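You operate a simulated robot arm through the tools that you are given. There is no shell and no other tool.

Carry out the task below with a simulated two-armed robot. There is one attempt and no reset: what you move stays moved.

JOB
Set the vat's milk with about 20 ml of rennet, stirred in slowly.
Fine: speed dial at slow while the stirrer runs; stop it, then open the lid and watch the milk set.

It is judged by the outcome, as a careful person would: the job done as asked, and still so three seconds after it is handed in. It fails if anything else is knocked over, pushed out of place, dropped, spilled or broken. A push-on lid holds only when it is set on centred and level and pressed home; a screw cap is set on level and turned clockwise until tight.

ROBOT AND FRAMES
Two 7-joint arms with fingered hands on one trunk that stands fixed in place. Base frame: the origin is at the foot of the trunk, x ahead of it, y to its left, z up; the work surface is at about z = 0.9. Readings come in m, rad, newtons and seconds.
The left shoulder is at [0.07, 0.154, 1.322], the right one opposite. With the tool pointing down near the work surface each hand reaches from about 0.1 to 0.84 m from the base axis, measured 20 degrees to its own side. Payload 3.9 kg a hand.
The tool frame of a hand sits at the grasp point between the pads (the TCP): z along the fingers, y along the line on which they close. The tips reach 0.03 m beyond it. The gripper opens to 0.104 m; its body begins 0.035 m behind the TCP. The gripper is a hand of 4 fingers: y runs from the thumb to the fingers, the wrist lies at [-0.017, -0.104, -0.178] in the tool frame, and closing takes about 1.5 s.
Orientation is that of the tool frame in the base frame, as a unit quaternion [w, x, y, z]. With the fingers straight down and the wrist toward the robot, the tool's x, y and z point along [0, 1, 0], [1, 0, 0] and [0, 0, -1] of the base frame.

CONTROLS
- The arms move only by the tool nudge_tool. It takes "left_moves", "right_moves" or both (then of equal length, played together; a hand with none holds still); each is one flat list of numbers, 6 for each row, row after row: the shift along the tool's x, y, z in units of 25 mm (1.0 is 25 mm), then the turn, a rotation vector about the tool's x, y, z in units of 5 degrees (1.0 is 5 degrees). In form: [dx, dy, dz, ax, ay, az, dx, dy, dz, ax, ay, az, ...]. A call has 1 to 20 rows; each row shifts and turns the commanded pose from where the row before left it, along the tool's axes as they then stand. "left_fingers" and "right_fingers" are, for a hand that has rows, the finger opening in m, from 0 to 0.104, set as the call begins (left out, the last holds). A call with a number of a shift or a turn outside -1 to 1 is refused whole. Each row takes 0.2 s and may step no farther than 0.05 m and 0.15 rad from the row before; otherwise, or with a gripper value out of range, the whole call is refused. A pose out of reach is approached as far as the arm can. The call stops where the force on the tool passes 50 N (or 10 N more than at its start, if that is more) or the arm is blocked; 0.2 s more then pass. The fingers move at their own pace (about 0.072 m/s each) and stop on an object; they squeeze with about 24 N. The grip force told is the motor's: it shows also when the fingers shut on nothing. Time passes only in rows, and 0.2 s behind the last, so rows that do not move let the fingers close. It gives the time, the measured TCP pose, the force on the tool (base axes), the opening and the grip force at its end, in the units of the frame above (readings bear some noise), with the torque about the TCP (base axes, N m) and any sound that the robot's microphone picked up.
- Cameras (640 x 400 px; columns grow to the right, rows downward): "scene" is now at [0.1297, 0.012, 1.5365]; the picture's right is [0.15, -0.99, 0.00], its down [-0.69, -0.10, -0.71] and it looks along [0.71, 0.11, -0.70] (base axes); focal length 214 px, centre (320, 200). "left" rides on the left gripper at [-0.066, -0.09, -0.126] in its tool frame; the picture's right is [-0.78, -0.30, 0.56], its down [0.57, -0.70, 0.42] and it looks along [0.27, 0.65, 0.71] (tool axes); focal length 275 px, centre (320, 200). "right" rides on the right gripper at [0.066, -0.09, -0.126] in its tool frame; the picture's right is [-0.78, 0.30, -0.56], its down [-0.57, -0.70, 0.42] and it looks along [-0.26, 0.65, 0.71] (tool axes); focal length 275 px, centre (320, 200). There is no depth. A picture from a camera that has moved, and an enlarged one, comes with that camera's place and axes in the base frame and with its lens.
- get_image(camera): a new picture of that camera. It takes no simulated time.
- lift_body(by): slides the trunk up (or, below 0, down) by that many m; the arms and the scene camera ride with it, the base frame stays. It gives what a move gives, with no picture.
- hand_shape(shape, hand): the hand has 4 fingers and takes this shape, open, in about a second: jaw (thumb against the fingers, like two jaws); tri (thumb and two fingers); tip (a fingertip pinch); poke (one finger out to press); point (the index stretched); flat (the hand flat); cup (the hand cupped); fist (a fist). The gripper value then closes the fingers along that shape, each until it touches; the sizes above hold for jaw. It gives what a move gives, with no picture.
- head_to(pan, tilt): turns the head with the scene camera to pan (to the left, within 1.501 rad either way) and tilt (down, from -0.506 to 1.204), counted from straight ahead of the robot. It gives what a move gives.
- zoom(camera, box): a new picture of the part [left, top, right, bottom] of that camera's present view, enlarged. It takes no simulated time.
- job_done(): hands the job in; it is judged then, once.

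Places have to be worked out from the pictures, the camera data and where the tool is seen. Open the grippers and draw the arms clear of the work before you hand the job in, unless the task says otherwise.

The tools are called as name(argument=value, ...) on one line, values as JSON. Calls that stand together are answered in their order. nudge_tool: Moves the arms, as the interface text tells. Its arguments: {"type":"object","properties":{"left_moves":{"type":"array"},"left_fingers":{"type":"number"},"right_moves":{"type":"array"},"right_fingers":{"type":"number"}},"required":[]} The other tools are called the same way: lift_body (by) moves the trunk up or down; hand_shape (shape, hand) gives the hand a shape; head_to (pan, tilt) turns the head that bears the scene camera; get_image (camera) takes a picture; zoom (camera, box) takes an enlarged picture of a part of a camera's view; job_done () hands the job in.

At the start:

```text
clock: 0.0
left_eef_pos: [0.5393, 0.2784, 1.3716]
left_tool_rot: [0.0, 0.707, 0.707, 0.0]
left_ft_force: [0.1, 1.0, -0.1]
left_wrist_torque: [0.04, -0.01, 0.0]
left_width: 0.1036
left_gripper_force: 0.1
left_shape: jaw
right_eef_pos: [0.5743, -0.1955, 1.3283]
right_tool_rot: [0.001, 0.707, 0.707, 0.0]
right_ft_force: [0.4, 1.0, -0.2]
right_wrist_torque: [-0.03, -0.01, 0.01]
right_width: 0.104
right_gripper_force: 0.0
right_shape: jaw
trunk travel left (down, up): [-0.775, 0.165]
head pan, tilt (commanded): [0.15, 0.777]
```

scene: 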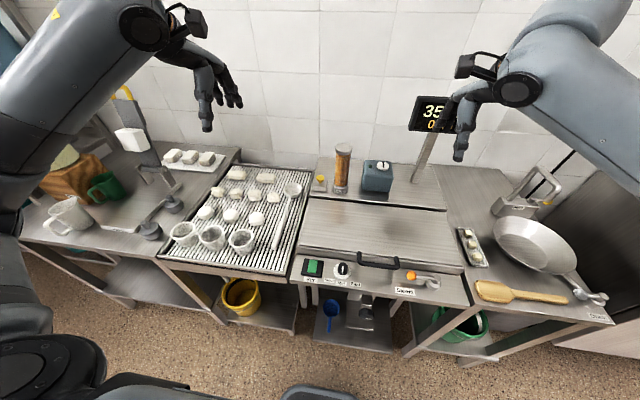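
right: 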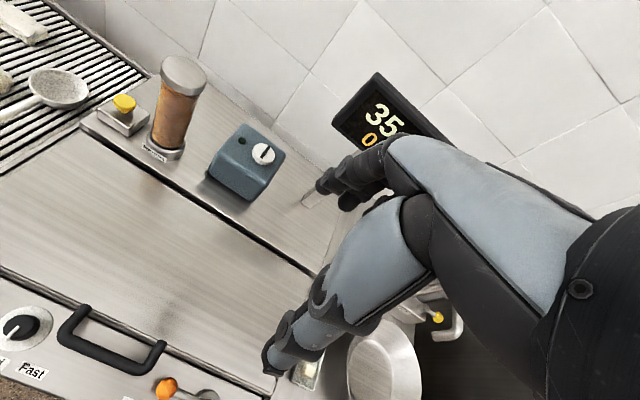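
left: 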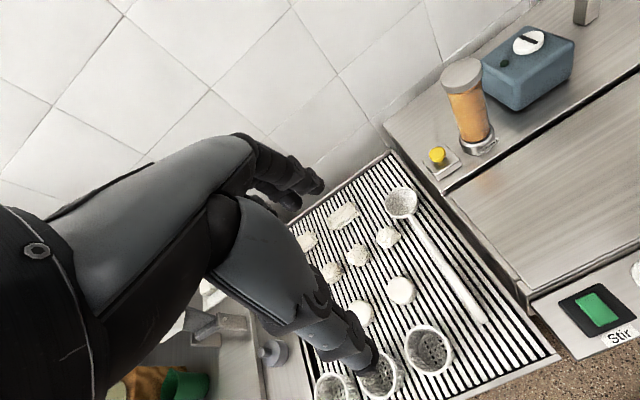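

I'll begin by looking closely at the vat front panel, the rennet column, the blue box and the display.

zoom(camera="scene", box=[290, 240, 470, 350])

zoom(camera="scene", box=[300, 80, 480, 200])

zoom(camera="right", box=[80, 40, 320, 220])

zoom(camera="left", box=[400, 0, 640, 200])

zoom(camera="right", box=[0, 260, 240, 400])

```text
3.56 times, centred on (380, 295) of scene
camera zoom: at [0.1297, 0.012, 1.5365], right [0.15, -0.99, 0.0], down [-0.69, -0.1, -0.71], along [0.71, 0.11, -0.7], focal length 763 px, centre (107, -138)
```

zoom: 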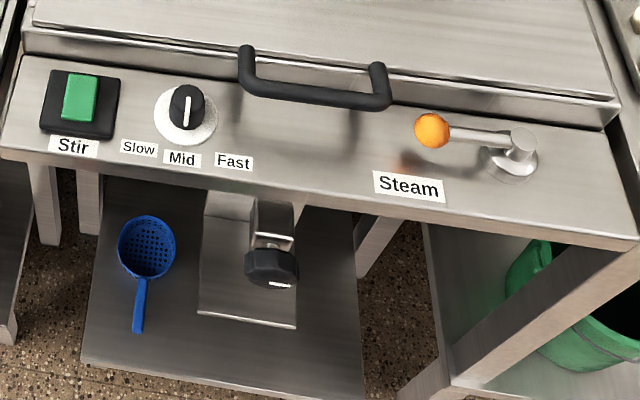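

```text
3.33 times, centred on (390, 140) of scene
camera zoom: at [0.1297, 0.012, 1.5365], right [0.15, -0.99, 0.0], down [-0.69, -0.1, -0.71], along [0.71, 0.11, -0.7], focal length 715 px, centre (87, 400)
```

zoom: 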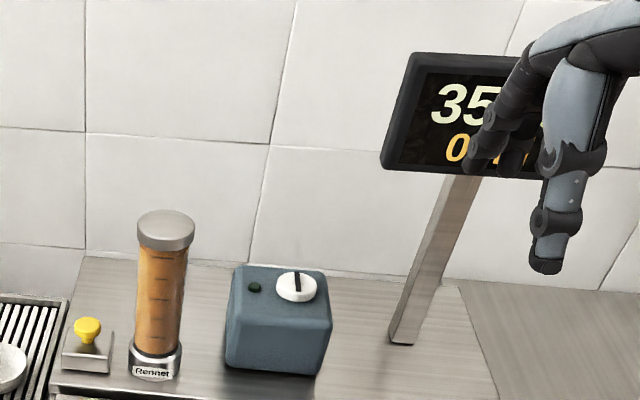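

```text
2.22 times, centred on (200, 130) of right
camera zoom: at [0.4849, -0.1282, 1.4544], right [0.3, -0.78, 0.56], down [-0.7, -0.57, -0.42], along [0.65, -0.26, -0.71], focal length 612 px, centre (587, 356)
```

zoom: 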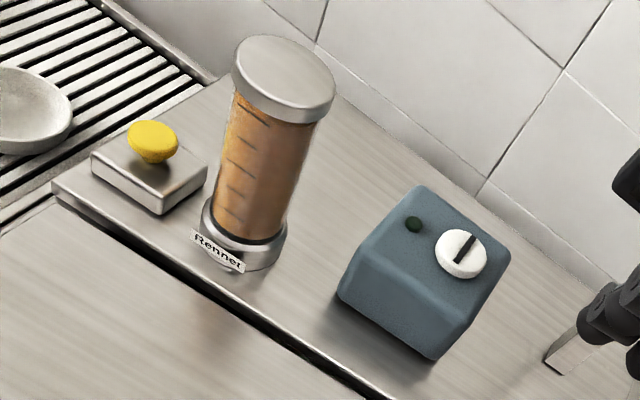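

```text
2.00 times, centred on (520, 100) of left
camera zoom: at [0.449, 0.2128, 1.4968], right [-0.3, -0.78, -0.56], down [-0.7, 0.57, -0.42], along [0.65, 0.26, -0.71], focal length 551 px, centre (-80, 400)
```

zoom: 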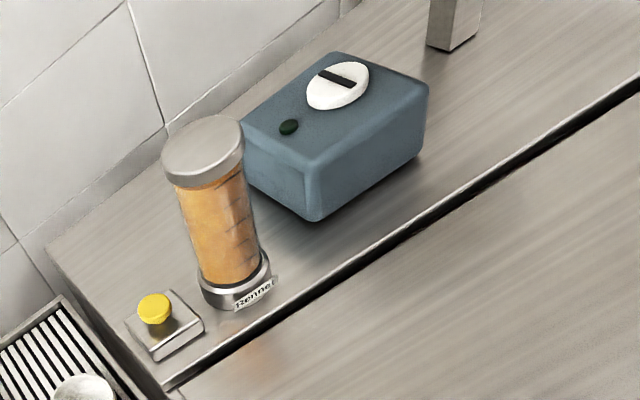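

```text
2.67 times, centred on (120, 330) of right
camera zoom: at [0.4849, -0.1282, 1.4544], right [0.3, -0.78, 0.56], down [-0.7, -0.57, -0.42], along [0.65, -0.26, -0.71], focal length 734 px, centre (853, -147)
```

zoom: 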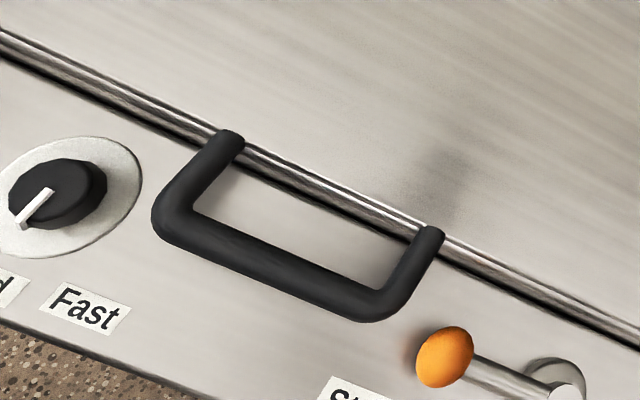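

The display behind the right hand is hidden, so I draw the right hand back toward the robot and out to the right to see it.

nudge_tool(right_moves=[-1, -1, 0, 0, 0, 0, -1, -1, 0, 0, 0, 0, -1, -1, 0, 0, 0, 0, -1, -1, 0, 0, 0, 0, -1, -1, 0, 0, 0, 0, -1, -1, 0, 0, 0, 0])

get_image(camera="scene")

zoom(camera="scene", box=[390, 80, 480, 140])

```text
clock: 1.4
left_eef_pos: [0.5375, 0.2775, 1.3722]
left_tool_rot: [0.0, 0.707, 0.707, 0.0]
left_ft_force: [-0.4, -0.1, 0.3]
left_wrist_torque: [-0.03, 0.02, -0.02]
left_width: 0.1036
left_gripper_force: 0.1
left_shape: jaw
right_eef_pos: [0.4257, -0.3449, 1.3281]
right_tool_rot: [0.0, 0.707, 0.707, 0.001]
right_ft_force: [-0.5, -0.5, 0.0]
right_wrist_torque: [0.04, 0.03, -0.01]
right_width: 0.1036
right_gripper_force: 0.2
right_shape: jaw
trunk travel left (down, up): [-0.775, 0.165]
head pan, tilt (commanded): [0.15, 0.777]
```

```text
taken
camera scene: at [0.1286, 0.0112, 1.5367], right [0.15, -0.99, 0.0], down [-0.69, -0.1, -0.71], along [0.71, 0.11, -0.7], focal length 214 px, centre (320, 200)
```

scene: 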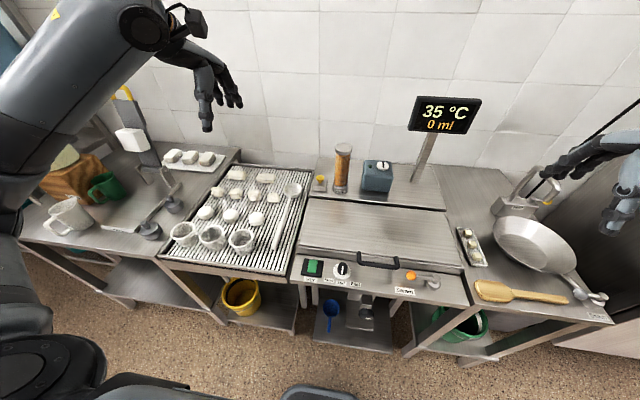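

```text
6.67 times, centred on (435, 110) of scene
camera zoom: at [0.1286, 0.0112, 1.5367], right [0.15, -0.99, 0.0], down [-0.69, -0.1, -0.71], along [0.71, 0.11, -0.7], focal length 1430 px, centre (-447, 800)
```

zoom: 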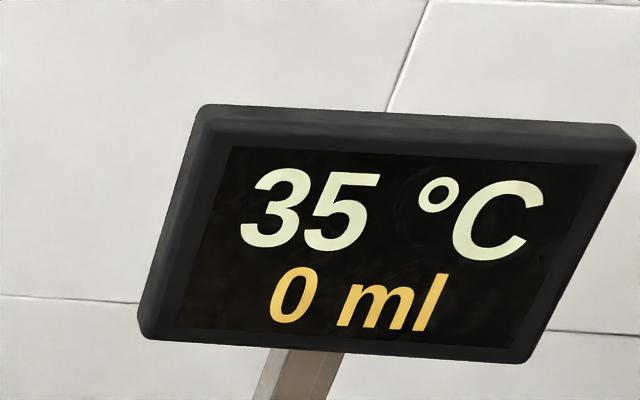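

The display reads 35 °C and 0 ml. Now I'll zoom hard on the dial, the Stir switch and the items on the rear ledge.

zoom(camera="scene", box=[295, 250, 375, 300])

zoom(camera="scene", box=[310, 140, 400, 200])

zoom(camera="left", box=[540, 240, 640, 360])

get_image(camera="right")

```text
8.00 times, centred on (335, 275) of scene
camera zoom: at [0.1286, 0.0112, 1.5367], right [0.15, -0.99, 0.0], down [-0.69, -0.1, -0.71], along [0.71, 0.11, -0.7], focal length 1716 px, centre (200, -400)
```

zoom: 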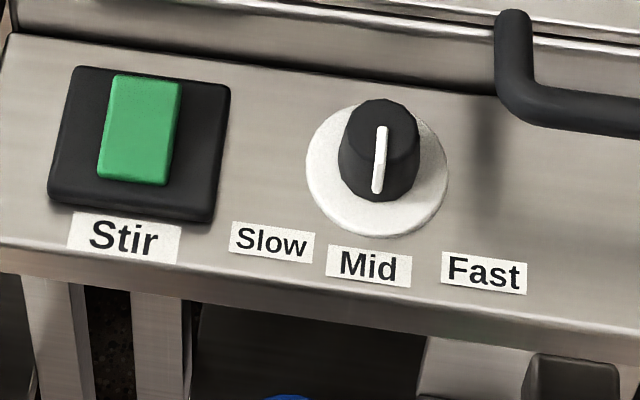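

```text
6.67 times, centred on (355, 170) of scene
camera zoom: at [0.1286, 0.0112, 1.5367], right [0.15, -0.99, 0.0], down [-0.69, -0.1, -0.71], along [0.71, 0.11, -0.7], focal length 1430 px, centre (87, 400)
```

zoom: 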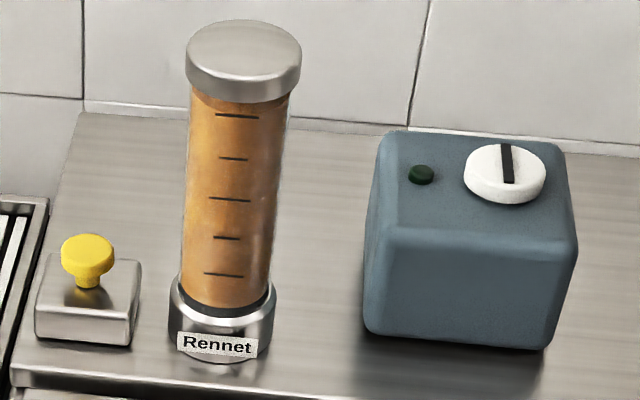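

```text
3.33 times, centred on (590, 300) of left
camera zoom: at [0.448, 0.2119, 1.4973], right [-0.3, -0.78, -0.56], down [-0.7, 0.57, -0.42], along [0.65, 0.26, -0.71], focal length 918 px, centre (-580, -133)
```

zoom: 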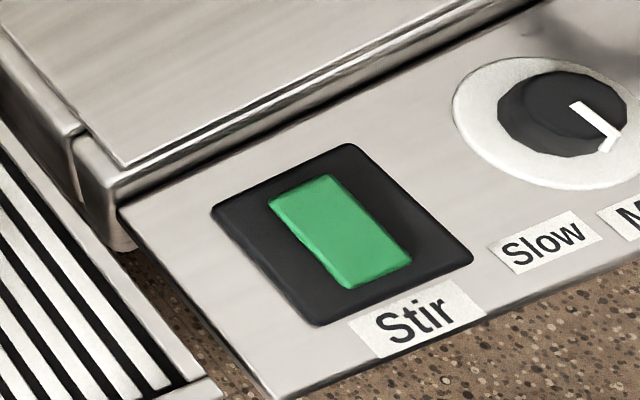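

```text
taken
camera right: at [0.3359, -0.2786, 1.4538], right [0.3, -0.78, 0.56], down [-0.7, -0.57, -0.42], along [0.65, -0.26, -0.71], focal length 275 px, centre (320, 200)
```

right: 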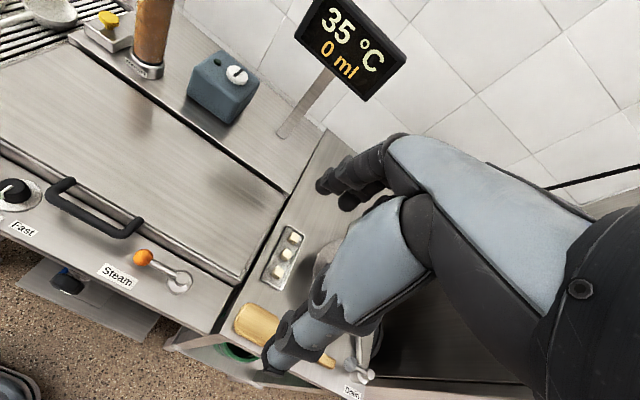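

The dial points at Mid, and I place it at about (0.484, -0.010, 0.89), the Stir switch at (0.478, 0.09, 0.88), the yellow doser at (0.82, 0.115, 0.98) and the lid handle at (0.493, -0.118, 0.91). I'll try the fingertip pinch shape on the left hand and look at it while it is in free air.

hand_shape(shape="tip", hand="left")

get_image(camera="left")

zoom(camera="scene", box=[120, 0, 320, 140])

```text
clock: 2.3
left_eef_pos: [0.5385, 0.2803, 1.3718]
left_tool_rot: [0.0, 0.707, 0.707, 0.0]
left_ft_force: [-0.2, 0.0, -0.1]
left_wrist_torque: [0.0, 0.03, -0.04]
left_width: 0.1039
left_gripper_force: 0.0
left_shape: tip
right_eef_pos: [0.4275, -0.3438, 1.329]
right_tool_rot: [0.0, 0.707, 0.707, 0.0]
right_ft_force: [0.1, -0.1, 0.8]
right_wrist_torque: [0.03, 0.02, 0.02]
right_width: 0.1038
right_gripper_force: 0.1
right_shape: jaw
trunk travel left (down, up): [-0.775, 0.165]
head pan, tilt (commanded): [0.15, 0.777]
```

```text
taken
camera left: at [0.4492, 0.213, 1.4967], right [-0.3, -0.78, -0.56], down [-0.7, 0.57, -0.42], along [0.65, 0.26, -0.71], focal length 275 px, centre (320, 200)
```

left: 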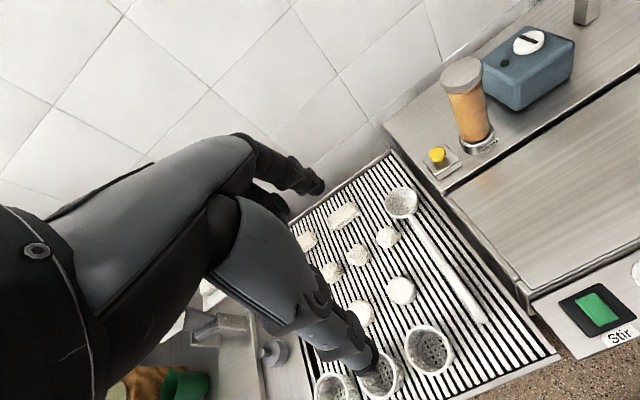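

```text
2.86 times, centred on (220, 70) of scene
camera zoom: at [0.1299, 0.0122, 1.5365], right [0.15, -0.99, 0.0], down [-0.69, -0.1, -0.71], along [0.7, 0.11, -0.7], focal length 613 px, centre (606, 571)
```

zoom: 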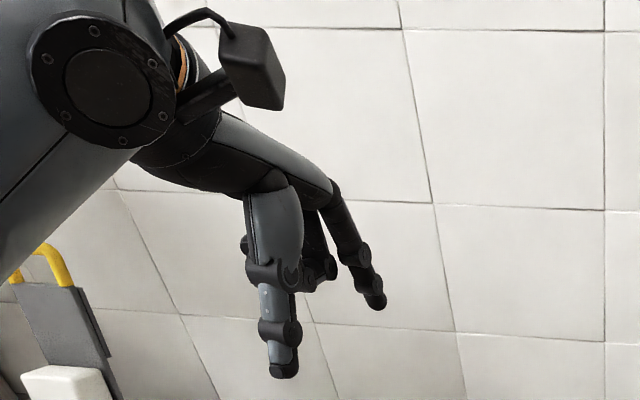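

I'll close the pinch in free air to see where the tips meet relative to the TCP.

nudge_tool(left_moves=[0, 0, 0, 0, 0, 0, 0, 0, 0, 0, 0, 0, 0, 0, 0, 0, 0, 0, 0, 0, 0, 0, 0, 0, 0, 0, 0, 0, 0, 0], left_fingers=0.02)

get_image(camera="left")

zoom(camera="scene", box=[120, 0, 320, 140])

```text
clock: 3.5
left_eef_pos: [0.538, 0.2788, 1.3705]
left_tool_rot: [0.0, 0.708, 0.706, -0.001]
left_ft_force: [-0.1, 0.0, 0.5]
left_wrist_torque: [-0.02, 0.03, -0.01]
left_width: 0.0203
left_gripper_force: 0.0
left_shape: tip
right_eef_pos: [0.4272, -0.3445, 1.3295]
right_tool_rot: [-0.001, 0.707, 0.707, -0.001]
right_ft_force: [-0.4, -0.2, -0.1]
right_wrist_torque: [0.04, 0.03, -0.04]
right_width: 0.1037
right_gripper_force: 0.0
right_shape: jaw
trunk travel left (down, up): [-0.775, 0.165]
head pan, tilt (commanded): [0.15, 0.777]
```

```text
taken
camera left: at [0.449, 0.2128, 1.4968], right [-0.3, -0.78, -0.56], down [-0.7, 0.57, -0.42], along [0.65, 0.26, -0.71], focal length 275 px, centre (320, 200)
```

left: 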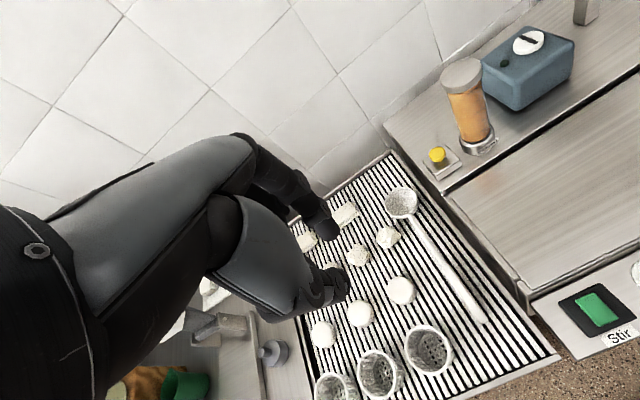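

```text
2.86 times, centred on (220, 70) of scene
camera zoom: at [0.1297, 0.012, 1.5366], right [0.15, -0.99, 0.0], down [-0.69, -0.1, -0.71], along [0.71, 0.11, -0.7], focal length 613 px, centre (606, 571)
```

zoom: 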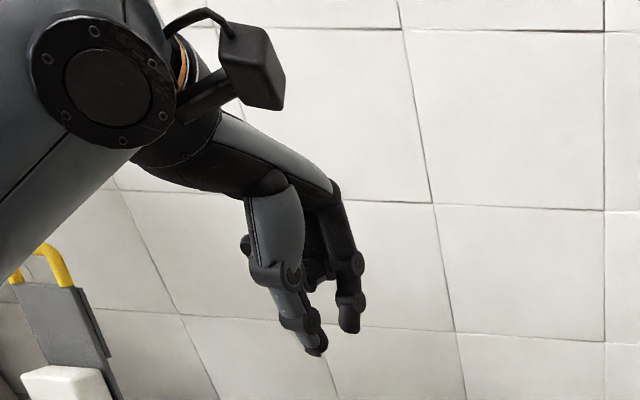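

The tips meet on the tool axis about 0.03 m beyond the TCP, as in jaw. Slow lies about 47° clockwise (seen from above) from Mid, so I bring the left pinch over the dial at z ≈ 1.09, yawed about 40° counter-clockwise to start.

nudge_tool(left_moves=[-0.96, -0.187, 0.95, 0, 0, 0, -0.96, -0.187, 0.95, 0, 0, 0, -0.96, -0.187, 0.95, 0, 0, 0, -0.96, -0.187, 0.95, 0, 0, 0, -0.96, -0.187, 0.95, 0, 0, 0, -0.96, -0.187, 0.95, 0, 0, 0, -0.96, -0.187, 0.95, 0, 0, 0, -0.96, -0.187, 0.95, 0, 0, 0, -0.96, -0.187, 0.95, 0, 0, 0, -0.96, -0.187, 0.95, 0, 0, 0, -0.96, -0.187, 0.95, 0, 0, 0, -0.96, -0.187, 0.95, 0, 0, 0, 0, 0, 0, 0, 0, -1, 0, 0, 0, 0, 0, -1, 0, 0, 0, 0, 0, -1, 0, 0, 0, 0, 0, -1, 0, 0, 0, 0, 0, -1, 0, 0, 0, 0, 0, -1, 0, 0, 0, 0, 0, -1, 0, 0, 0, 0, 0, -1], left_fingers=0.055)

get_image(camera="left")

get_image(camera="scene")

get_image(camera="right")

```text
clock: 7.8
left_eef_pos: [0.5014, 0.0492, 1.0693]
left_tool_rot: [-0.018, 0.398, 0.914, 0.077]
left_ft_force: [0.4, 0.5, -0.5]
left_wrist_torque: [0.03, 0.02, 0.0]
left_width: 0.0548
left_gripper_force: 0.0
left_shape: tip
right_eef_pos: [0.4261, -0.3444, 1.329]
right_tool_rot: [-0.001, 0.707, 0.707, 0.0]
right_ft_force: [-0.1, 0.7, -0.2]
right_wrist_torque: [0.03, -0.03, 0.02]
right_width: 0.1037
right_gripper_force: 0.0
right_shape: jaw
trunk travel left (down, up): [-0.775, 0.165]
head pan, tilt (commanded): [0.15, 0.777]
stopped in row 20 (left hand): the arm was blocked; the commanded pose is now the measured one
```

```text
taken
camera left: at [0.4768, -0.0778, 1.175], right [0.33, -0.68, -0.66], down [-0.89, 0.01, -0.45], along [0.31, 0.74, -0.6], focal length 275 px, centre (320, 200)
```

left: 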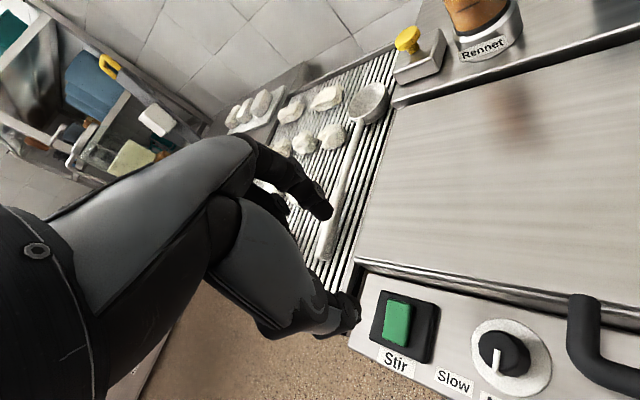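

```text
taken
camera scene: at [0.13, 0.0121, 1.5365], right [0.15, -0.99, 0.0], down [-0.69, -0.1, -0.71], along [0.7, 0.11, -0.7], focal length 214 px, centre (320, 200)
```

scene: 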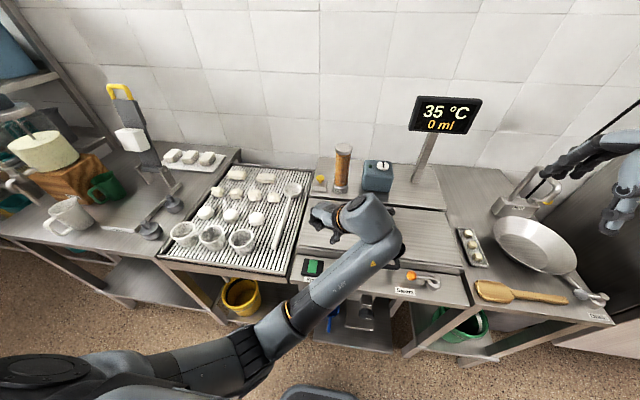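

```text
taken
camera right: at [0.3377, -0.2773, 1.4537], right [0.3, -0.78, 0.56], down [-0.7, -0.57, -0.42], along [0.65, -0.26, -0.71], focal length 275 px, centre (320, 200)
```

right: 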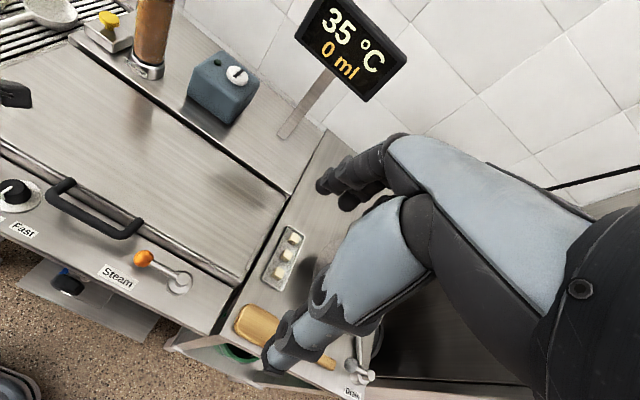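

The left arm hit a joint limit at that yaw, slightly tilted. I'll level it again at about 20° counter-clockwise instead and shift over the dial, keeping z ≈ 1.07.

nudge_tool(left_moves=[0, 0, 0, 0.244, -0.272, 0.916, 0, 0, 0, 0.244, -0.272, 0.916, 0, 0, 0, 0.244, -0.272, 0.916, 0, 0, 0, 0.244, -0.272, 0.916, 0, 0, 0, 0.244, -0.272, 0.916, -0.653, -0.513, 0, 0, 0, 0, -0.653, -0.513, 0, 0, 0, 0, -0.653, -0.513, 0, 0, 0, 0, 0, 0, 0, 0, 0, 0, 0, 0, 0, 0, 0, 0])

get_image(camera="left")

zoom(camera="scene", box=[270, 170, 430, 300])

```text
clock: 9.6
left_eef_pos: [0.4906, 0.046, 1.0426]
left_tool_rot: [-0.039, 0.562, 0.824, 0.066]
left_ft_force: [-0.1, 0.0, 0.4]
left_wrist_torque: [0.0, -0.01, -0.01]
left_width: 0.0547
left_gripper_force: 0.0
left_shape: tip
right_eef_pos: [0.4264, -0.3444, 1.3295]
right_tool_rot: [0.0, 0.707, 0.707, -0.001]
right_ft_force: [-0.6, -0.1, 0.3]
right_wrist_torque: [0.02, -0.01, 0.01]
right_width: 0.1039
right_gripper_force: 0.1
right_shape: jaw
trunk travel left (down, up): [-0.775, 0.165]
head pan, tilt (commanded): [0.15, 0.777]
stopped in row 9 (left hand): the arm was blocked; the commanded pose is now the measured one
```

```text
taken
camera left: at [0.4304, -0.0661, 1.1511], right [0.01, -0.74, -0.68], down [-0.86, 0.34, -0.39], along [0.51, 0.59, -0.63], focal length 275 px, centre (320, 200)
```

left: 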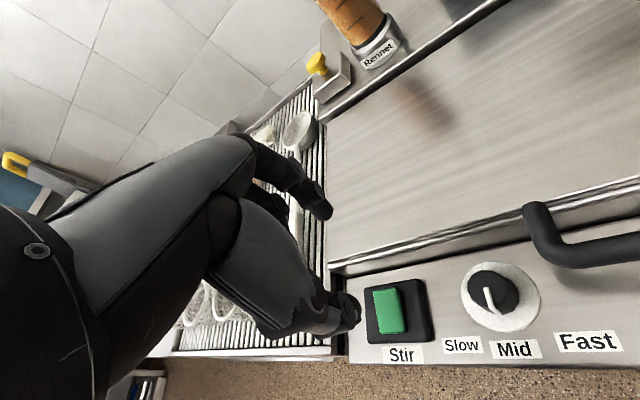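

```text
3.08 times, centred on (350, 235) of scene
camera zoom: at [0.1295, 0.0117, 1.5366], right [0.15, -0.99, 0.0], down [-0.69, -0.1, -0.71], along [0.71, 0.11, -0.7], focal length 660 px, centre (228, 92)
```

zoom: 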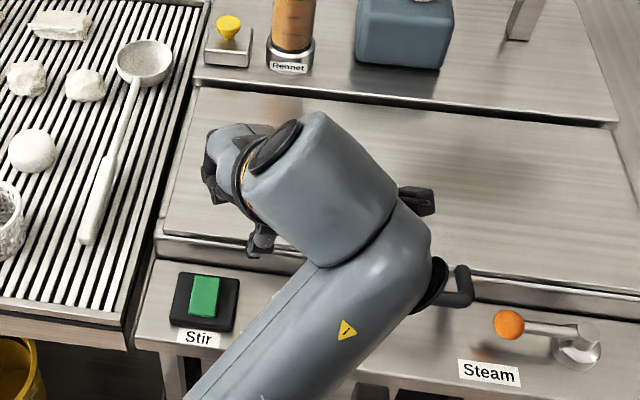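

The left arm cannot reach over to the dial with that yaw, so the right hand (wrist to the right) suits the dial better. I lift the left hand, level it and move it away to the left, and shape the right hand into the pinch.

nudge_tool(left_moves=[0, 0, -1, 0, 0, 0, 0, 0, -1, 0, 0, 0, 0, 0, -1, 0, 0, 0, 0, 0, -1, 0, 0, 0, 0, 0, 0, 0.088, -0.342, 0.854, 0, 0, 0, 0.088, -0.342, 0.854, 0, 0, 0, 0.088, -0.342, 0.854, 0, 0, 0, 0.088, -0.342, 0.854, 0, 0, 0, 0.088, -0.342, 0.854, 1, 0, 0, 0, 0, 0, 1, 0, 0, 0, 0, 0, 1, 0, 0, 0, 0, 0, 1, 0, 0, 0, 0, 0, 1, 0, 0, 0, 0, 0, 1, 0, 0, 0, 0, 0, 1, 0, 0, 0, 0, 0, 1, 0, 0, 0, 0, 0, 1, 0, 0, 0, 0, 0])

hand_shape(shape="tip", hand="right")

```text
clock: 10.5
left_eef_pos: [0.4944, 0.0889, 1.0866]
left_tool_rot: [-0.089, 0.538, 0.828, 0.131]
left_ft_force: [0.1, -0.5, 0.3]
left_wrist_torque: [0.01, 0.01, 0.02]
left_width: 0.0549
left_gripper_force: 0.1
left_shape: tip
right_eef_pos: [0.4259, -0.3441, 1.3289]
right_tool_rot: [0.0, 0.707, 0.707, -0.001]
right_ft_force: [-0.2, 0.4, 0.0]
right_wrist_torque: [-0.01, 0.02, -0.05]
right_width: 0.1035
right_gripper_force: 0.2
right_shape: jaw
trunk travel left (down, up): [-0.775, 0.165]
head pan, tilt (commanded): [0.15, 0.777]
stopped in row 4 (left hand): the arm was blocked; the commanded pose is now the measured one
```

```text
clock: 11.4
left_eef_pos: [0.4937, 0.0905, 1.0864]
left_tool_rot: [-0.089, 0.539, 0.827, 0.132]
left_ft_force: [0.1, -0.2, 0.4]
left_wrist_torque: [0.0, 0.02, -0.02]
left_width: 0.0547
left_gripper_force: 0.0
left_shape: tip
right_eef_pos: [0.4262, -0.3456, 1.3284]
right_tool_rot: [0.0, 0.707, 0.708, 0.0]
right_ft_force: [-0.4, 0.5, -0.4]
right_wrist_torque: [-0.02, -0.02, 0.01]
right_width: 0.1038
right_gripper_force: 0.1
right_shape: tip
trunk travel left (down, up): [-0.775, 0.165]
head pan, tilt (commanded): [0.15, 0.777]
```

The left arm was stuck near its limit and tilted about 18°. I unwind it by levelling toward yaw 0 while shifting to the left.

nudge_tool(left_moves=[0.8, 0.35, 0.1, 0.115, -0.6, 0.79, 0.85, 0.3, 0.1, 0.115, -0.6, 0.79, 0.9, 0.2, 0.05, 0.115, -0.6, 0.79, 0.95, 0.1, 0, 0.115, -0.6, 0.79, 0.95, 0.05, 0, 0.115, -0.6, 0.79, 0.95, 0, 0, 0.115, -0.6, 0.79, 0.5, 0, 0, 0, 0, 0, 0, 0, 0, 0, 0, 0])

get_image(camera="scene")

```text
clock: 13.2
left_eef_pos: [0.4863, 0.2406, 1.1068]
left_tool_rot: [-0.001, 0.708, 0.707, 0.0]
left_ft_force: [0.3, -0.8, -0.3]
left_wrist_torque: [0.01, 0.01, 0.0]
left_width: 0.055
left_gripper_force: 0.1
left_shape: tip
right_eef_pos: [0.4249, -0.3441, 1.3269]
right_tool_rot: [-0.001, 0.707, 0.707, 0.0]
right_ft_force: [-0.3, -0.1, 0.9]
right_wrist_torque: [0.0, 0.0, 0.01]
right_width: 0.1041
right_gripper_force: 0.0
right_shape: tip
trunk travel left (down, up): [-0.775, 0.165]
head pan, tilt (commanded): [0.15, 0.777]
```

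```text
taken
camera scene: at [0.1295, 0.0115, 1.5366], right [0.15, -0.99, 0.0], down [-0.69, -0.1, -0.71], along [0.71, 0.11, -0.7], focal length 214 px, centre (320, 200)
```

scene: 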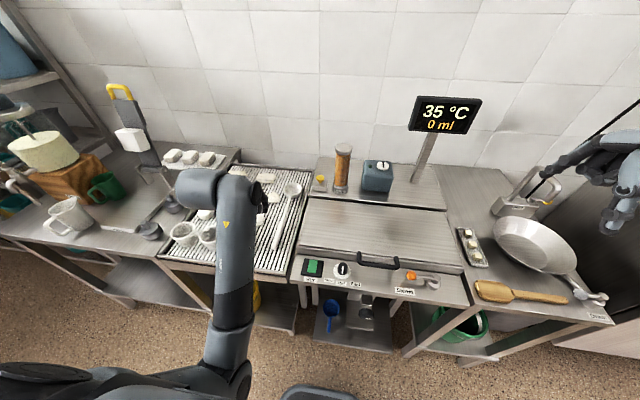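

Left hand is level and clear at (0.486, 0.241, 1.107). Now I yaw the right hand 45° (wrist to the right) and carry it over the dial at z ≈ 1.07.

nudge_tool(right_moves=[0, 0, 0, 0, 0, -1, 0, 0, 0, 0, 0, -1, 0, 0, 0, 0, 0, -1, 0, 0, 0, 0, 0, -1, 0, 0, 0, 0, 0, -1, 0, 0, 0, 0, 0, -1, 0, 0, 0, 0, 0, -1, 0, 0, 0, 0, 0, -1, 0, 0, 0, 0, 0, -1], right_fingers=0.055)

nudge_tool(right_moves=[0.648, 0.922, 0.867, 0, 0, 0, 0.648, 0.922, 0.867, 0, 0, 0, 0.648, 0.922, 0.867, 0, 0, 0, 0.648, 0.922, 0.867, 0, 0, 0, 0.648, 0.922, 0.867, 0, 0, 0, 0.648, 0.922, 0.867, 0, 0, 0, 0.648, 0.922, 0.867, 0, 0, 0, 0.648, 0.922, 0.867, 0, 0, 0, 0.648, 0.922, 0.867, 0, 0, 0, 0.648, 0.922, 0.867, 0, 0, 0, 0.648, 0.922, 0.867, 0, 0, 0, 0.648, 0.922, 0.867, 0, 0, 0, 0, 0, 0, 0, 0, 0])

get_image(camera="right")

get_image(camera="scene")

get_image(camera="left")

```text
clock: 15.2
left_eef_pos: [0.4874, 0.2393, 1.1043]
left_tool_rot: [-0.002, 0.707, 0.707, 0.0]
left_ft_force: [-0.7, 0.2, 0.4]
left_wrist_torque: [-0.03, 0.01, 0.01]
left_width: 0.055
left_gripper_force: 0.1
left_shape: tip
right_eef_pos: [0.4258, -0.3455, 1.3277]
right_tool_rot: [-0.001, 0.382, 0.924, 0.0]
right_ft_force: [0.2, -0.2, 0.7]
right_wrist_torque: [0.01, 0.0, 0.0]
right_width: 0.0556
right_gripper_force: 0.0
right_shape: tip
trunk travel left (down, up): [-0.775, 0.165]
head pan, tilt (commanded): [0.15, 0.777]
```

```text
clock: 18.0
left_eef_pos: [0.4873, 0.2395, 1.1073]
left_tool_rot: [-0.002, 0.706, 0.708, 0.0]
left_ft_force: [-0.6, -0.4, 0.2]
left_wrist_torque: [-0.05, 0.0, 0.01]
left_width: 0.055
left_gripper_force: 0.1
left_shape: tip
right_eef_pos: [0.4857, -0.0109, 1.0695]
right_tool_rot: [-0.001, 0.383, 0.924, -0.001]
right_ft_force: [1.0, -0.1, -1.0]
right_wrist_torque: [-0.03, -0.01, 0.01]
right_width: 0.0554
right_gripper_force: 0.0
right_shape: tip
trunk travel left (down, up): [-0.775, 0.165]
head pan, tilt (commanded): [0.15, 0.777]
```

```text
taken
camera right: at [0.3757, -0.0274, 1.1943], right [0.76, -0.34, 0.56], down [-0.09, -0.9, -0.43], along [0.65, 0.27, -0.71], focal length 275 px, centre (320, 200)
```

right: 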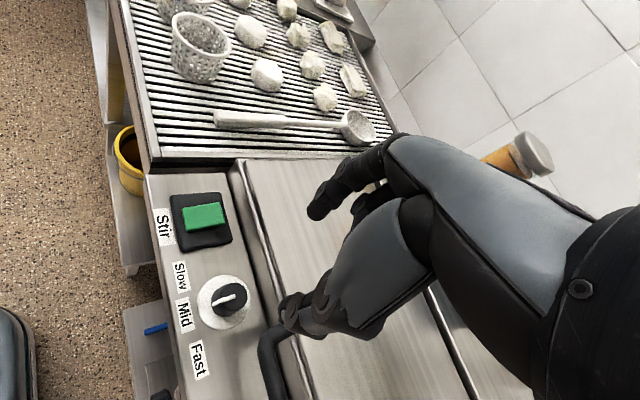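

```text
taken
camera scene: at [0.1291, 0.0113, 1.5366], right [0.15, -0.99, 0.0], down [-0.69, -0.1, -0.71], along [0.71, 0.11, -0.7], focal length 214 px, centre (320, 200)
```

scene: 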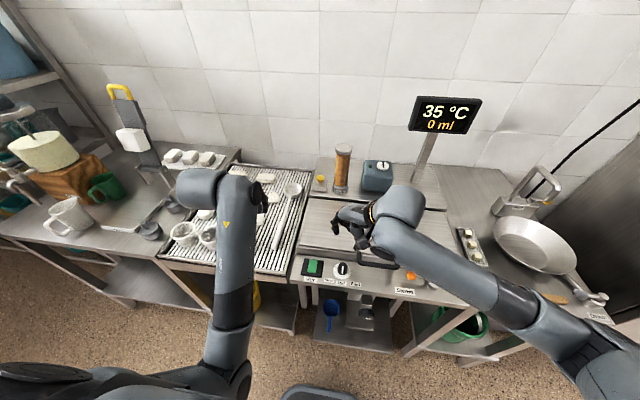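

```text
taken
camera left: at [0.3971, 0.1735, 1.2315], right [-0.3, -0.78, -0.56], down [-0.7, 0.57, -0.42], along [0.65, 0.27, -0.71], focal length 275 px, centre (320, 200)
```

left: 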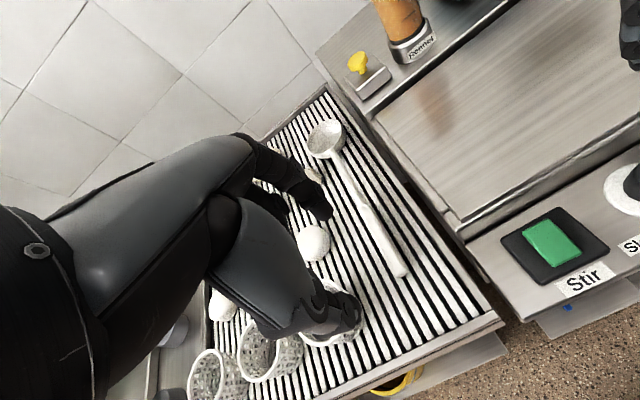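

The dial comes out at (0.484, -0.010) with its top near z = 0.888, and the right TCP is right above it. I descend to z ≈ 0.95 and check clearance to the lid and handle.

nudge_tool(right_moves=[0.04, 0, 0.8, 0, 0, 0, 0.04, 0, 0.8, 0, 0, 0, 0, 0, 0.8, 0, 0, 0, 0, 0, 0.8, 0, 0, 0, 0, 0, 0.8, 0, 0, 0, 0, 0, 0.8, 0, 0, 0, 0, 0, 0, 0, 0, 0])

get_image(camera="right")

zoom(camera="scene", box=[290, 180, 450, 300])

zoom(camera="left", box=[480, 60, 640, 260])

```text
clock: 19.6
left_eef_pos: [0.4869, 0.2415, 1.1063]
left_tool_rot: [-0.001, 0.707, 0.707, -0.001]
left_ft_force: [0.2, -0.6, -0.9]
left_wrist_torque: [-0.02, -0.02, 0.01]
left_width: 0.0548
left_gripper_force: 0.0
left_shape: tip
right_eef_pos: [0.4838, -0.0096, 0.9498]
right_tool_rot: [-0.001, 0.383, 0.924, 0.0]
right_ft_force: [0.4, -0.4, 0.4]
right_wrist_torque: [-0.01, -0.03, 0.0]
right_width: 0.0553
right_gripper_force: 0.0
right_shape: tip
trunk travel left (down, up): [-0.775, 0.165]
head pan, tilt (commanded): [0.15, 0.777]
```

```text
taken
camera right: at [0.3743, -0.0249, 1.0738], right [0.76, -0.34, 0.56], down [-0.09, -0.9, -0.43], along [0.65, 0.27, -0.71], focal length 275 px, centre (320, 200)
```

right: 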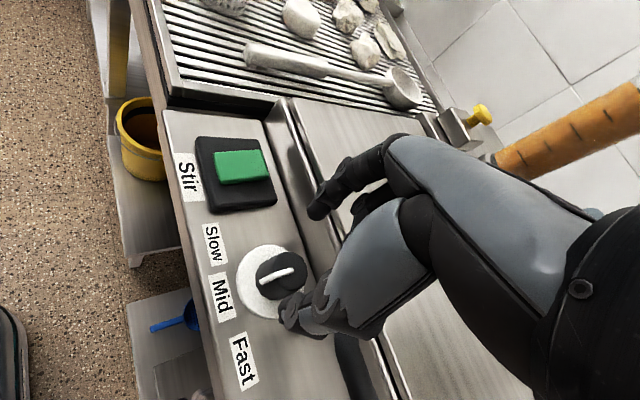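

```text
3.33 times, centred on (370, 240) of scene
camera zoom: at [0.1296, 0.012, 1.5366], right [0.15, -0.99, 0.0], down [-0.69, -0.1, -0.71], along [0.71, 0.11, -0.7], focal length 715 px, centre (153, 67)
```

zoom: 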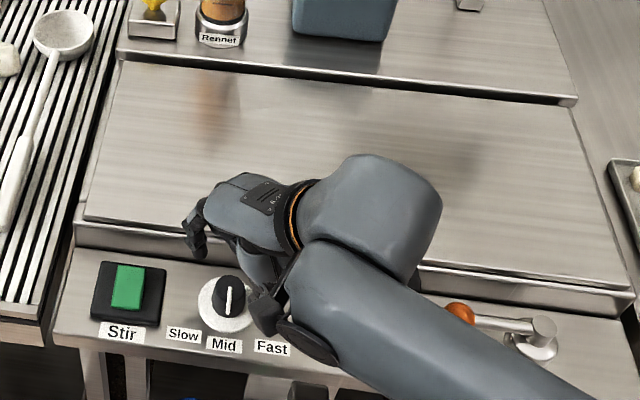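

```text
2.00 times, centred on (560, 160) of left
camera zoom: at [0.3975, 0.174, 1.2313], right [-0.3, -0.78, -0.56], down [-0.7, 0.57, -0.42], along [0.65, 0.27, -0.71], focal length 551 px, centre (-160, 280)
```

zoom: 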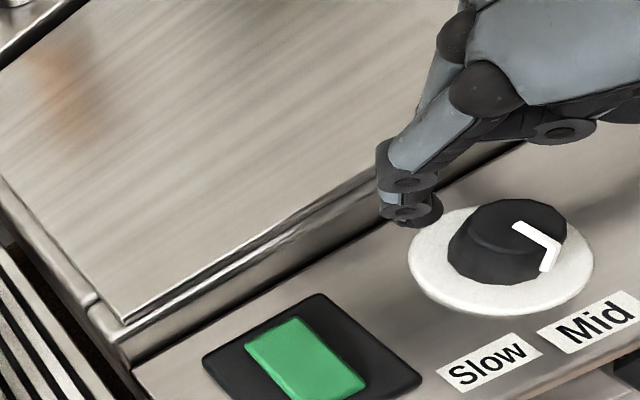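

Clearances look fine (lid top ≈ 0.90, handle ≈ 0.91, hand body stays above 0.935). I go down the last 0.05 m so the tips straddle the knob.

nudge_tool(right_moves=[0, 0, 0.5, 0, 0, 0, 0, 0, 0.5, 0, 0, 0, 0, 0, 0.5, 0, 0, 0, 0, 0, 0.5, 0, 0, 0, 0, 0, 0, 0, 0, 0])

get_image(camera="right")

zoom(camera="left", box=[480, 60, 640, 260])

zoom(camera="scene", box=[310, 220, 410, 300])

```text
clock: 20.8
left_eef_pos: [0.4873, 0.24, 1.1057]
left_tool_rot: [-0.002, 0.707, 0.708, 0.0]
left_ft_force: [0.7, 0.2, -0.2]
left_wrist_torque: [0.02, -0.04, 0.03]
left_width: 0.055
left_gripper_force: 0.1
left_shape: tip
right_eef_pos: [0.4828, -0.0095, 0.8976]
right_tool_rot: [-0.001, 0.383, 0.924, 0.001]
right_ft_force: [0.5, -0.4, -0.1]
right_wrist_torque: [-0.02, 0.0, 0.02]
right_width: 0.0553
right_gripper_force: 0.1
right_shape: tip
trunk travel left (down, up): [-0.775, 0.165]
head pan, tilt (commanded): [0.15, 0.777]
```

```text
taken
camera right: at [0.3737, -0.025, 1.0229], right [0.76, -0.34, 0.56], down [-0.09, -0.9, -0.42], along [0.65, 0.27, -0.71], focal length 275 px, centre (320, 200)
```

right: 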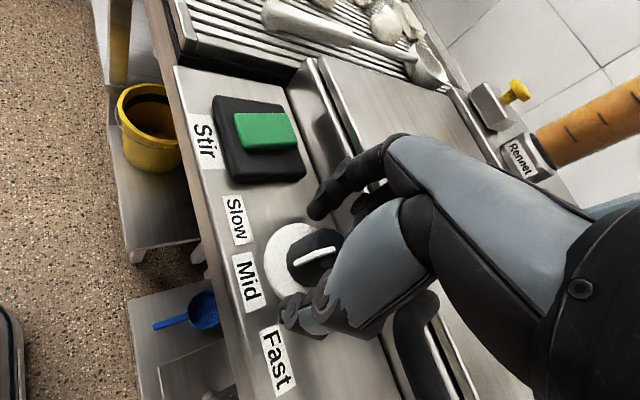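

```text
2.00 times, centred on (560, 160) of left
camera zoom: at [0.3975, 0.174, 1.2313], right [-0.3, -0.78, -0.56], down [-0.7, 0.57, -0.42], along [0.65, 0.27, -0.71], focal length 551 px, centre (-160, 280)
```

zoom: 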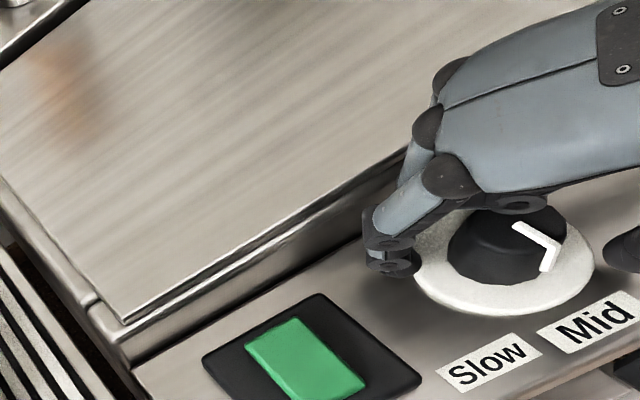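

```text
5.00 times, centred on (360, 260) of scene
camera zoom: at [0.1295, 0.012, 1.5366], right [0.15, -0.99, 0.0], down [-0.69, -0.1, -0.71], along [0.71, 0.11, -0.7], focal length 1072 px, centre (120, -100)
```

zoom: 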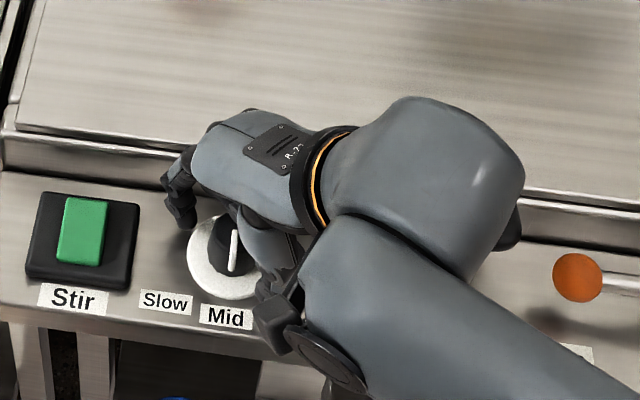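

The knob sits between thumb and index. I close the pinch on it and let it settle.

nudge_tool(right_moves=[0, 0, 0, 0, 0, 0, 0, 0, 0, 0, 0, 0, 0, 0, 0, 0, 0, 0, 0, 0, 0, 0, 0, 0, 0, 0, 0, 0, 0, 0], right_fingers=0.01)

get_image(camera="right")

zoom(camera="left", box=[480, 60, 640, 260])

```text
clock: 22.0
left_eef_pos: [0.4855, 0.2418, 1.1066]
left_tool_rot: [-0.001, 0.706, 0.708, -0.001]
left_ft_force: [-0.5, 1.0, 0.5]
left_wrist_torque: [0.01, 0.0, 0.04]
left_width: 0.0548
left_gripper_force: 0.0
left_shape: tip
right_eef_pos: [0.4811, -0.0078, 0.8974]
right_tool_rot: [-0.001, 0.382, 0.924, 0.0]
right_ft_force: [-5.6, 3.4, -2.3]
right_wrist_torque: [0.11, 0.1, -0.02]
right_width: 0.0248
right_gripper_force: 23.7
right_shape: tip
trunk travel left (down, up): [-0.775, 0.165]
head pan, tilt (commanded): [0.15, 0.777]
```

```text
taken
camera right: at [0.373, -0.0243, 1.023], right [0.76, -0.34, 0.56], down [-0.09, -0.9, -0.42], along [0.64, 0.27, -0.71], focal length 275 px, centre (320, 200)
```

right: 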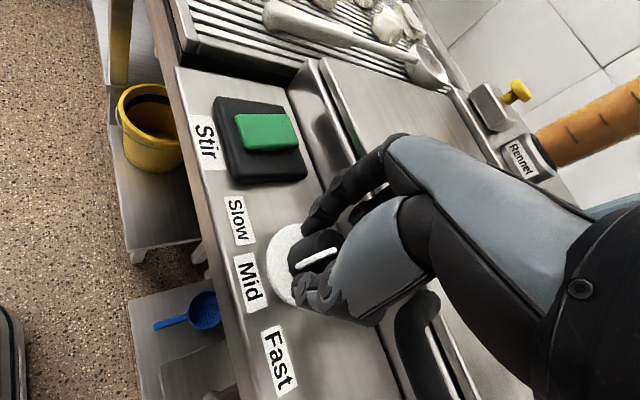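

```text
2.00 times, centred on (560, 160) of left
camera zoom: at [0.3969, 0.1747, 1.2313], right [-0.3, -0.78, -0.56], down [-0.7, 0.57, -0.42], along [0.65, 0.27, -0.71], focal length 551 px, centre (-160, 280)
```

zoom: 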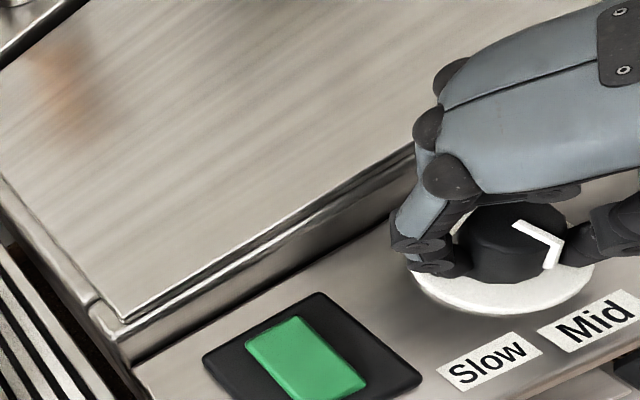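

Firm grip (opening 0.025 m). I now turn the knob clockwise by about 48° about the tool axis.

nudge_tool(right_moves=[0, 0, 0, 0, 0, 0.7, 0, 0, 0, 0, 0, 0.7, 0, 0, 0, 0, 0, 0.7, 0, 0, 0, 0, 0, 0.7, 0, 0, 0, 0, 0, 0.7, 0, 0, 0, 0, 0, 0.7, 0, 0, 0, 0, 0, 0.7, 0, 0, 0, 0, 0, 0.7, 0, 0, 0, 0, 0, 0.7, 0, 0, 0, 0, 0, 0.7, 0, 0, 0, 0, 0, 0.7, 0, 0, 0, 0, 0, 0.7, 0, 0, 0, 0, 0, 0.7, 0, 0, 0, 0, 0, 0.5])

get_image(camera="right")

zoom(camera="left", box=[480, 60, 640, 260])

zoom(camera="scene", box=[310, 220, 410, 300])

```text
clock: 25.0
left_eef_pos: [0.4884, 0.2427, 1.1036]
left_tool_rot: [-0.001, 0.707, 0.708, 0.0]
left_ft_force: [0.3, -0.2, -0.5]
left_wrist_torque: [-0.01, 0.02, -0.04]
left_width: 0.0548
left_gripper_force: 0.0
left_shape: tip
right_eef_pos: [0.4845, -0.0056, 0.8981]
right_tool_rot: [0.001, 0.726, 0.688, -0.001]
right_ft_force: [2.9, 10.7, -3.9]
right_wrist_torque: [0.18, -0.11, 0.02]
right_width: 0.0238
right_gripper_force: 23.9
right_shape: tip
trunk travel left (down, up): [-0.775, 0.165]
head pan, tilt (commanded): [0.15, 0.777]
```

```text
taken
camera right: at [0.3988, 0.0645, 1.0232], right [0.25, -0.79, 0.56], down [-0.73, -0.53, -0.42], along [0.63, -0.3, -0.71], focal length 275 px, centre (320, 200)
```

right: 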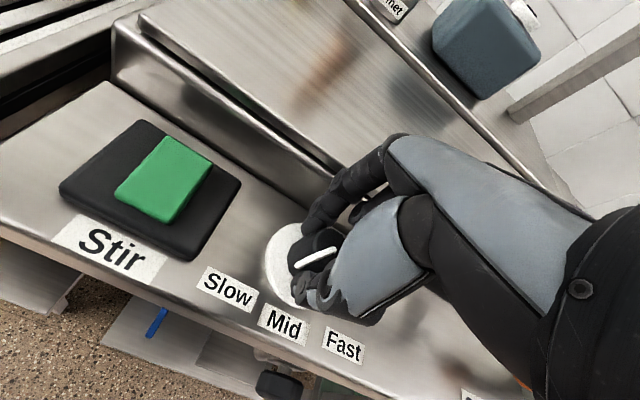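

```text
2.00 times, centred on (560, 160) of left
camera zoom: at [0.3985, 0.1765, 1.2306], right [-0.3, -0.78, -0.56], down [-0.7, 0.57, -0.42], along [0.65, 0.27, -0.72], focal length 551 px, centre (-160, 280)
```

zoom: 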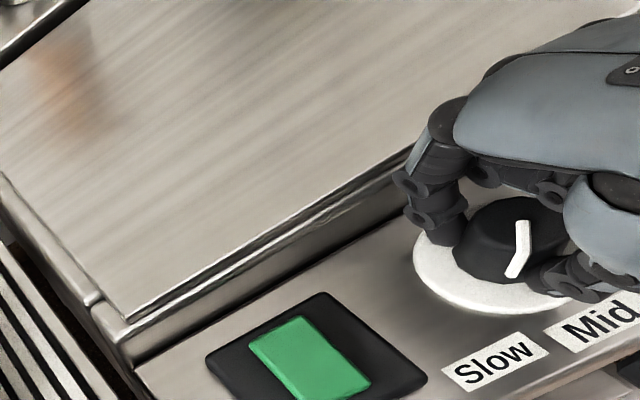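

```text
5.00 times, centred on (360, 260) of scene
camera zoom: at [0.1309, 0.0151, 1.5365], right [0.15, -0.99, 0.0], down [-0.69, -0.11, -0.71], along [0.7, 0.11, -0.7], focal length 1072 px, centre (120, -100)
```

zoom: 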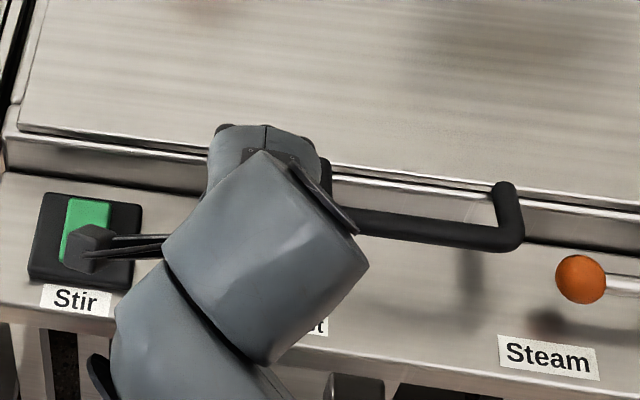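

The pointer now looks to be about 42° round, just short of Slow's 47°. I add a few more degrees.

nudge_tool(right_moves=[0, 0, 0, 0, 0, 0.6, 0, 0, 0, 0, 0, 0.6, 0, 0, 0, 0, 0, 0])

get_image(camera="right")

zoom(camera="left", box=[540, 100, 640, 200])

```text
clock: 25.8
left_eef_pos: [0.4874, 0.2423, 1.1046]
left_tool_rot: [0.0, 0.707, 0.707, -0.001]
left_ft_force: [1.2, -0.1, -0.6]
left_wrist_torque: [0.01, 0.01, -0.05]
left_width: 0.0549
left_gripper_force: 0.0
left_shape: tip
right_eef_pos: [0.4836, -0.0067, 0.8989]
right_tool_rot: [0.0, 0.76, 0.65, 0.0]
right_ft_force: [5.8, 10.8, -1.9]
right_wrist_torque: [0.25, -0.13, 0.04]
right_width: 0.0245
right_gripper_force: 23.6
right_shape: tip
trunk travel left (down, up): [-0.775, 0.165]
head pan, tilt (commanded): [0.15, 0.777]
```

```text
taken
camera right: at [0.4067, 0.0732, 1.0231], right [0.17, -0.81, 0.56], down [-0.78, -0.46, -0.42], along [0.6, -0.36, -0.71], focal length 275 px, centre (320, 200)
```

right: 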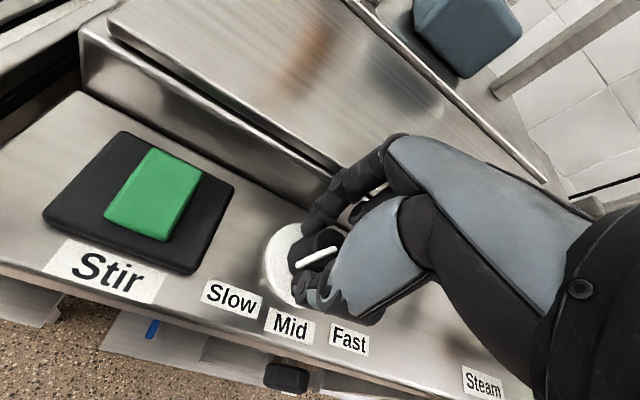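

```text
4.00 times, centred on (590, 150) of left
camera zoom: at [0.3987, 0.1763, 1.2306], right [-0.3, -0.78, -0.56], down [-0.7, 0.57, -0.42], along [0.65, 0.27, -0.72], focal length 1101 px, centre (-760, 400)
```

zoom: 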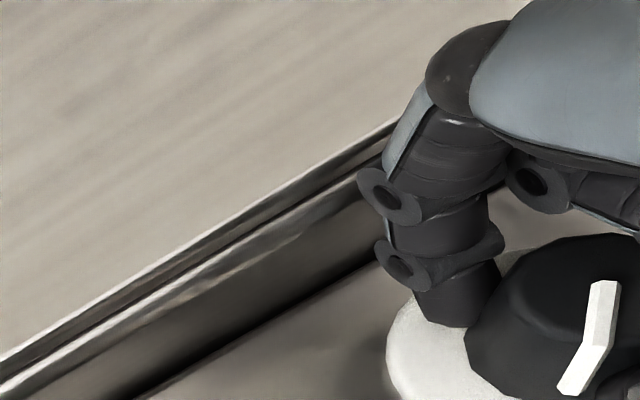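

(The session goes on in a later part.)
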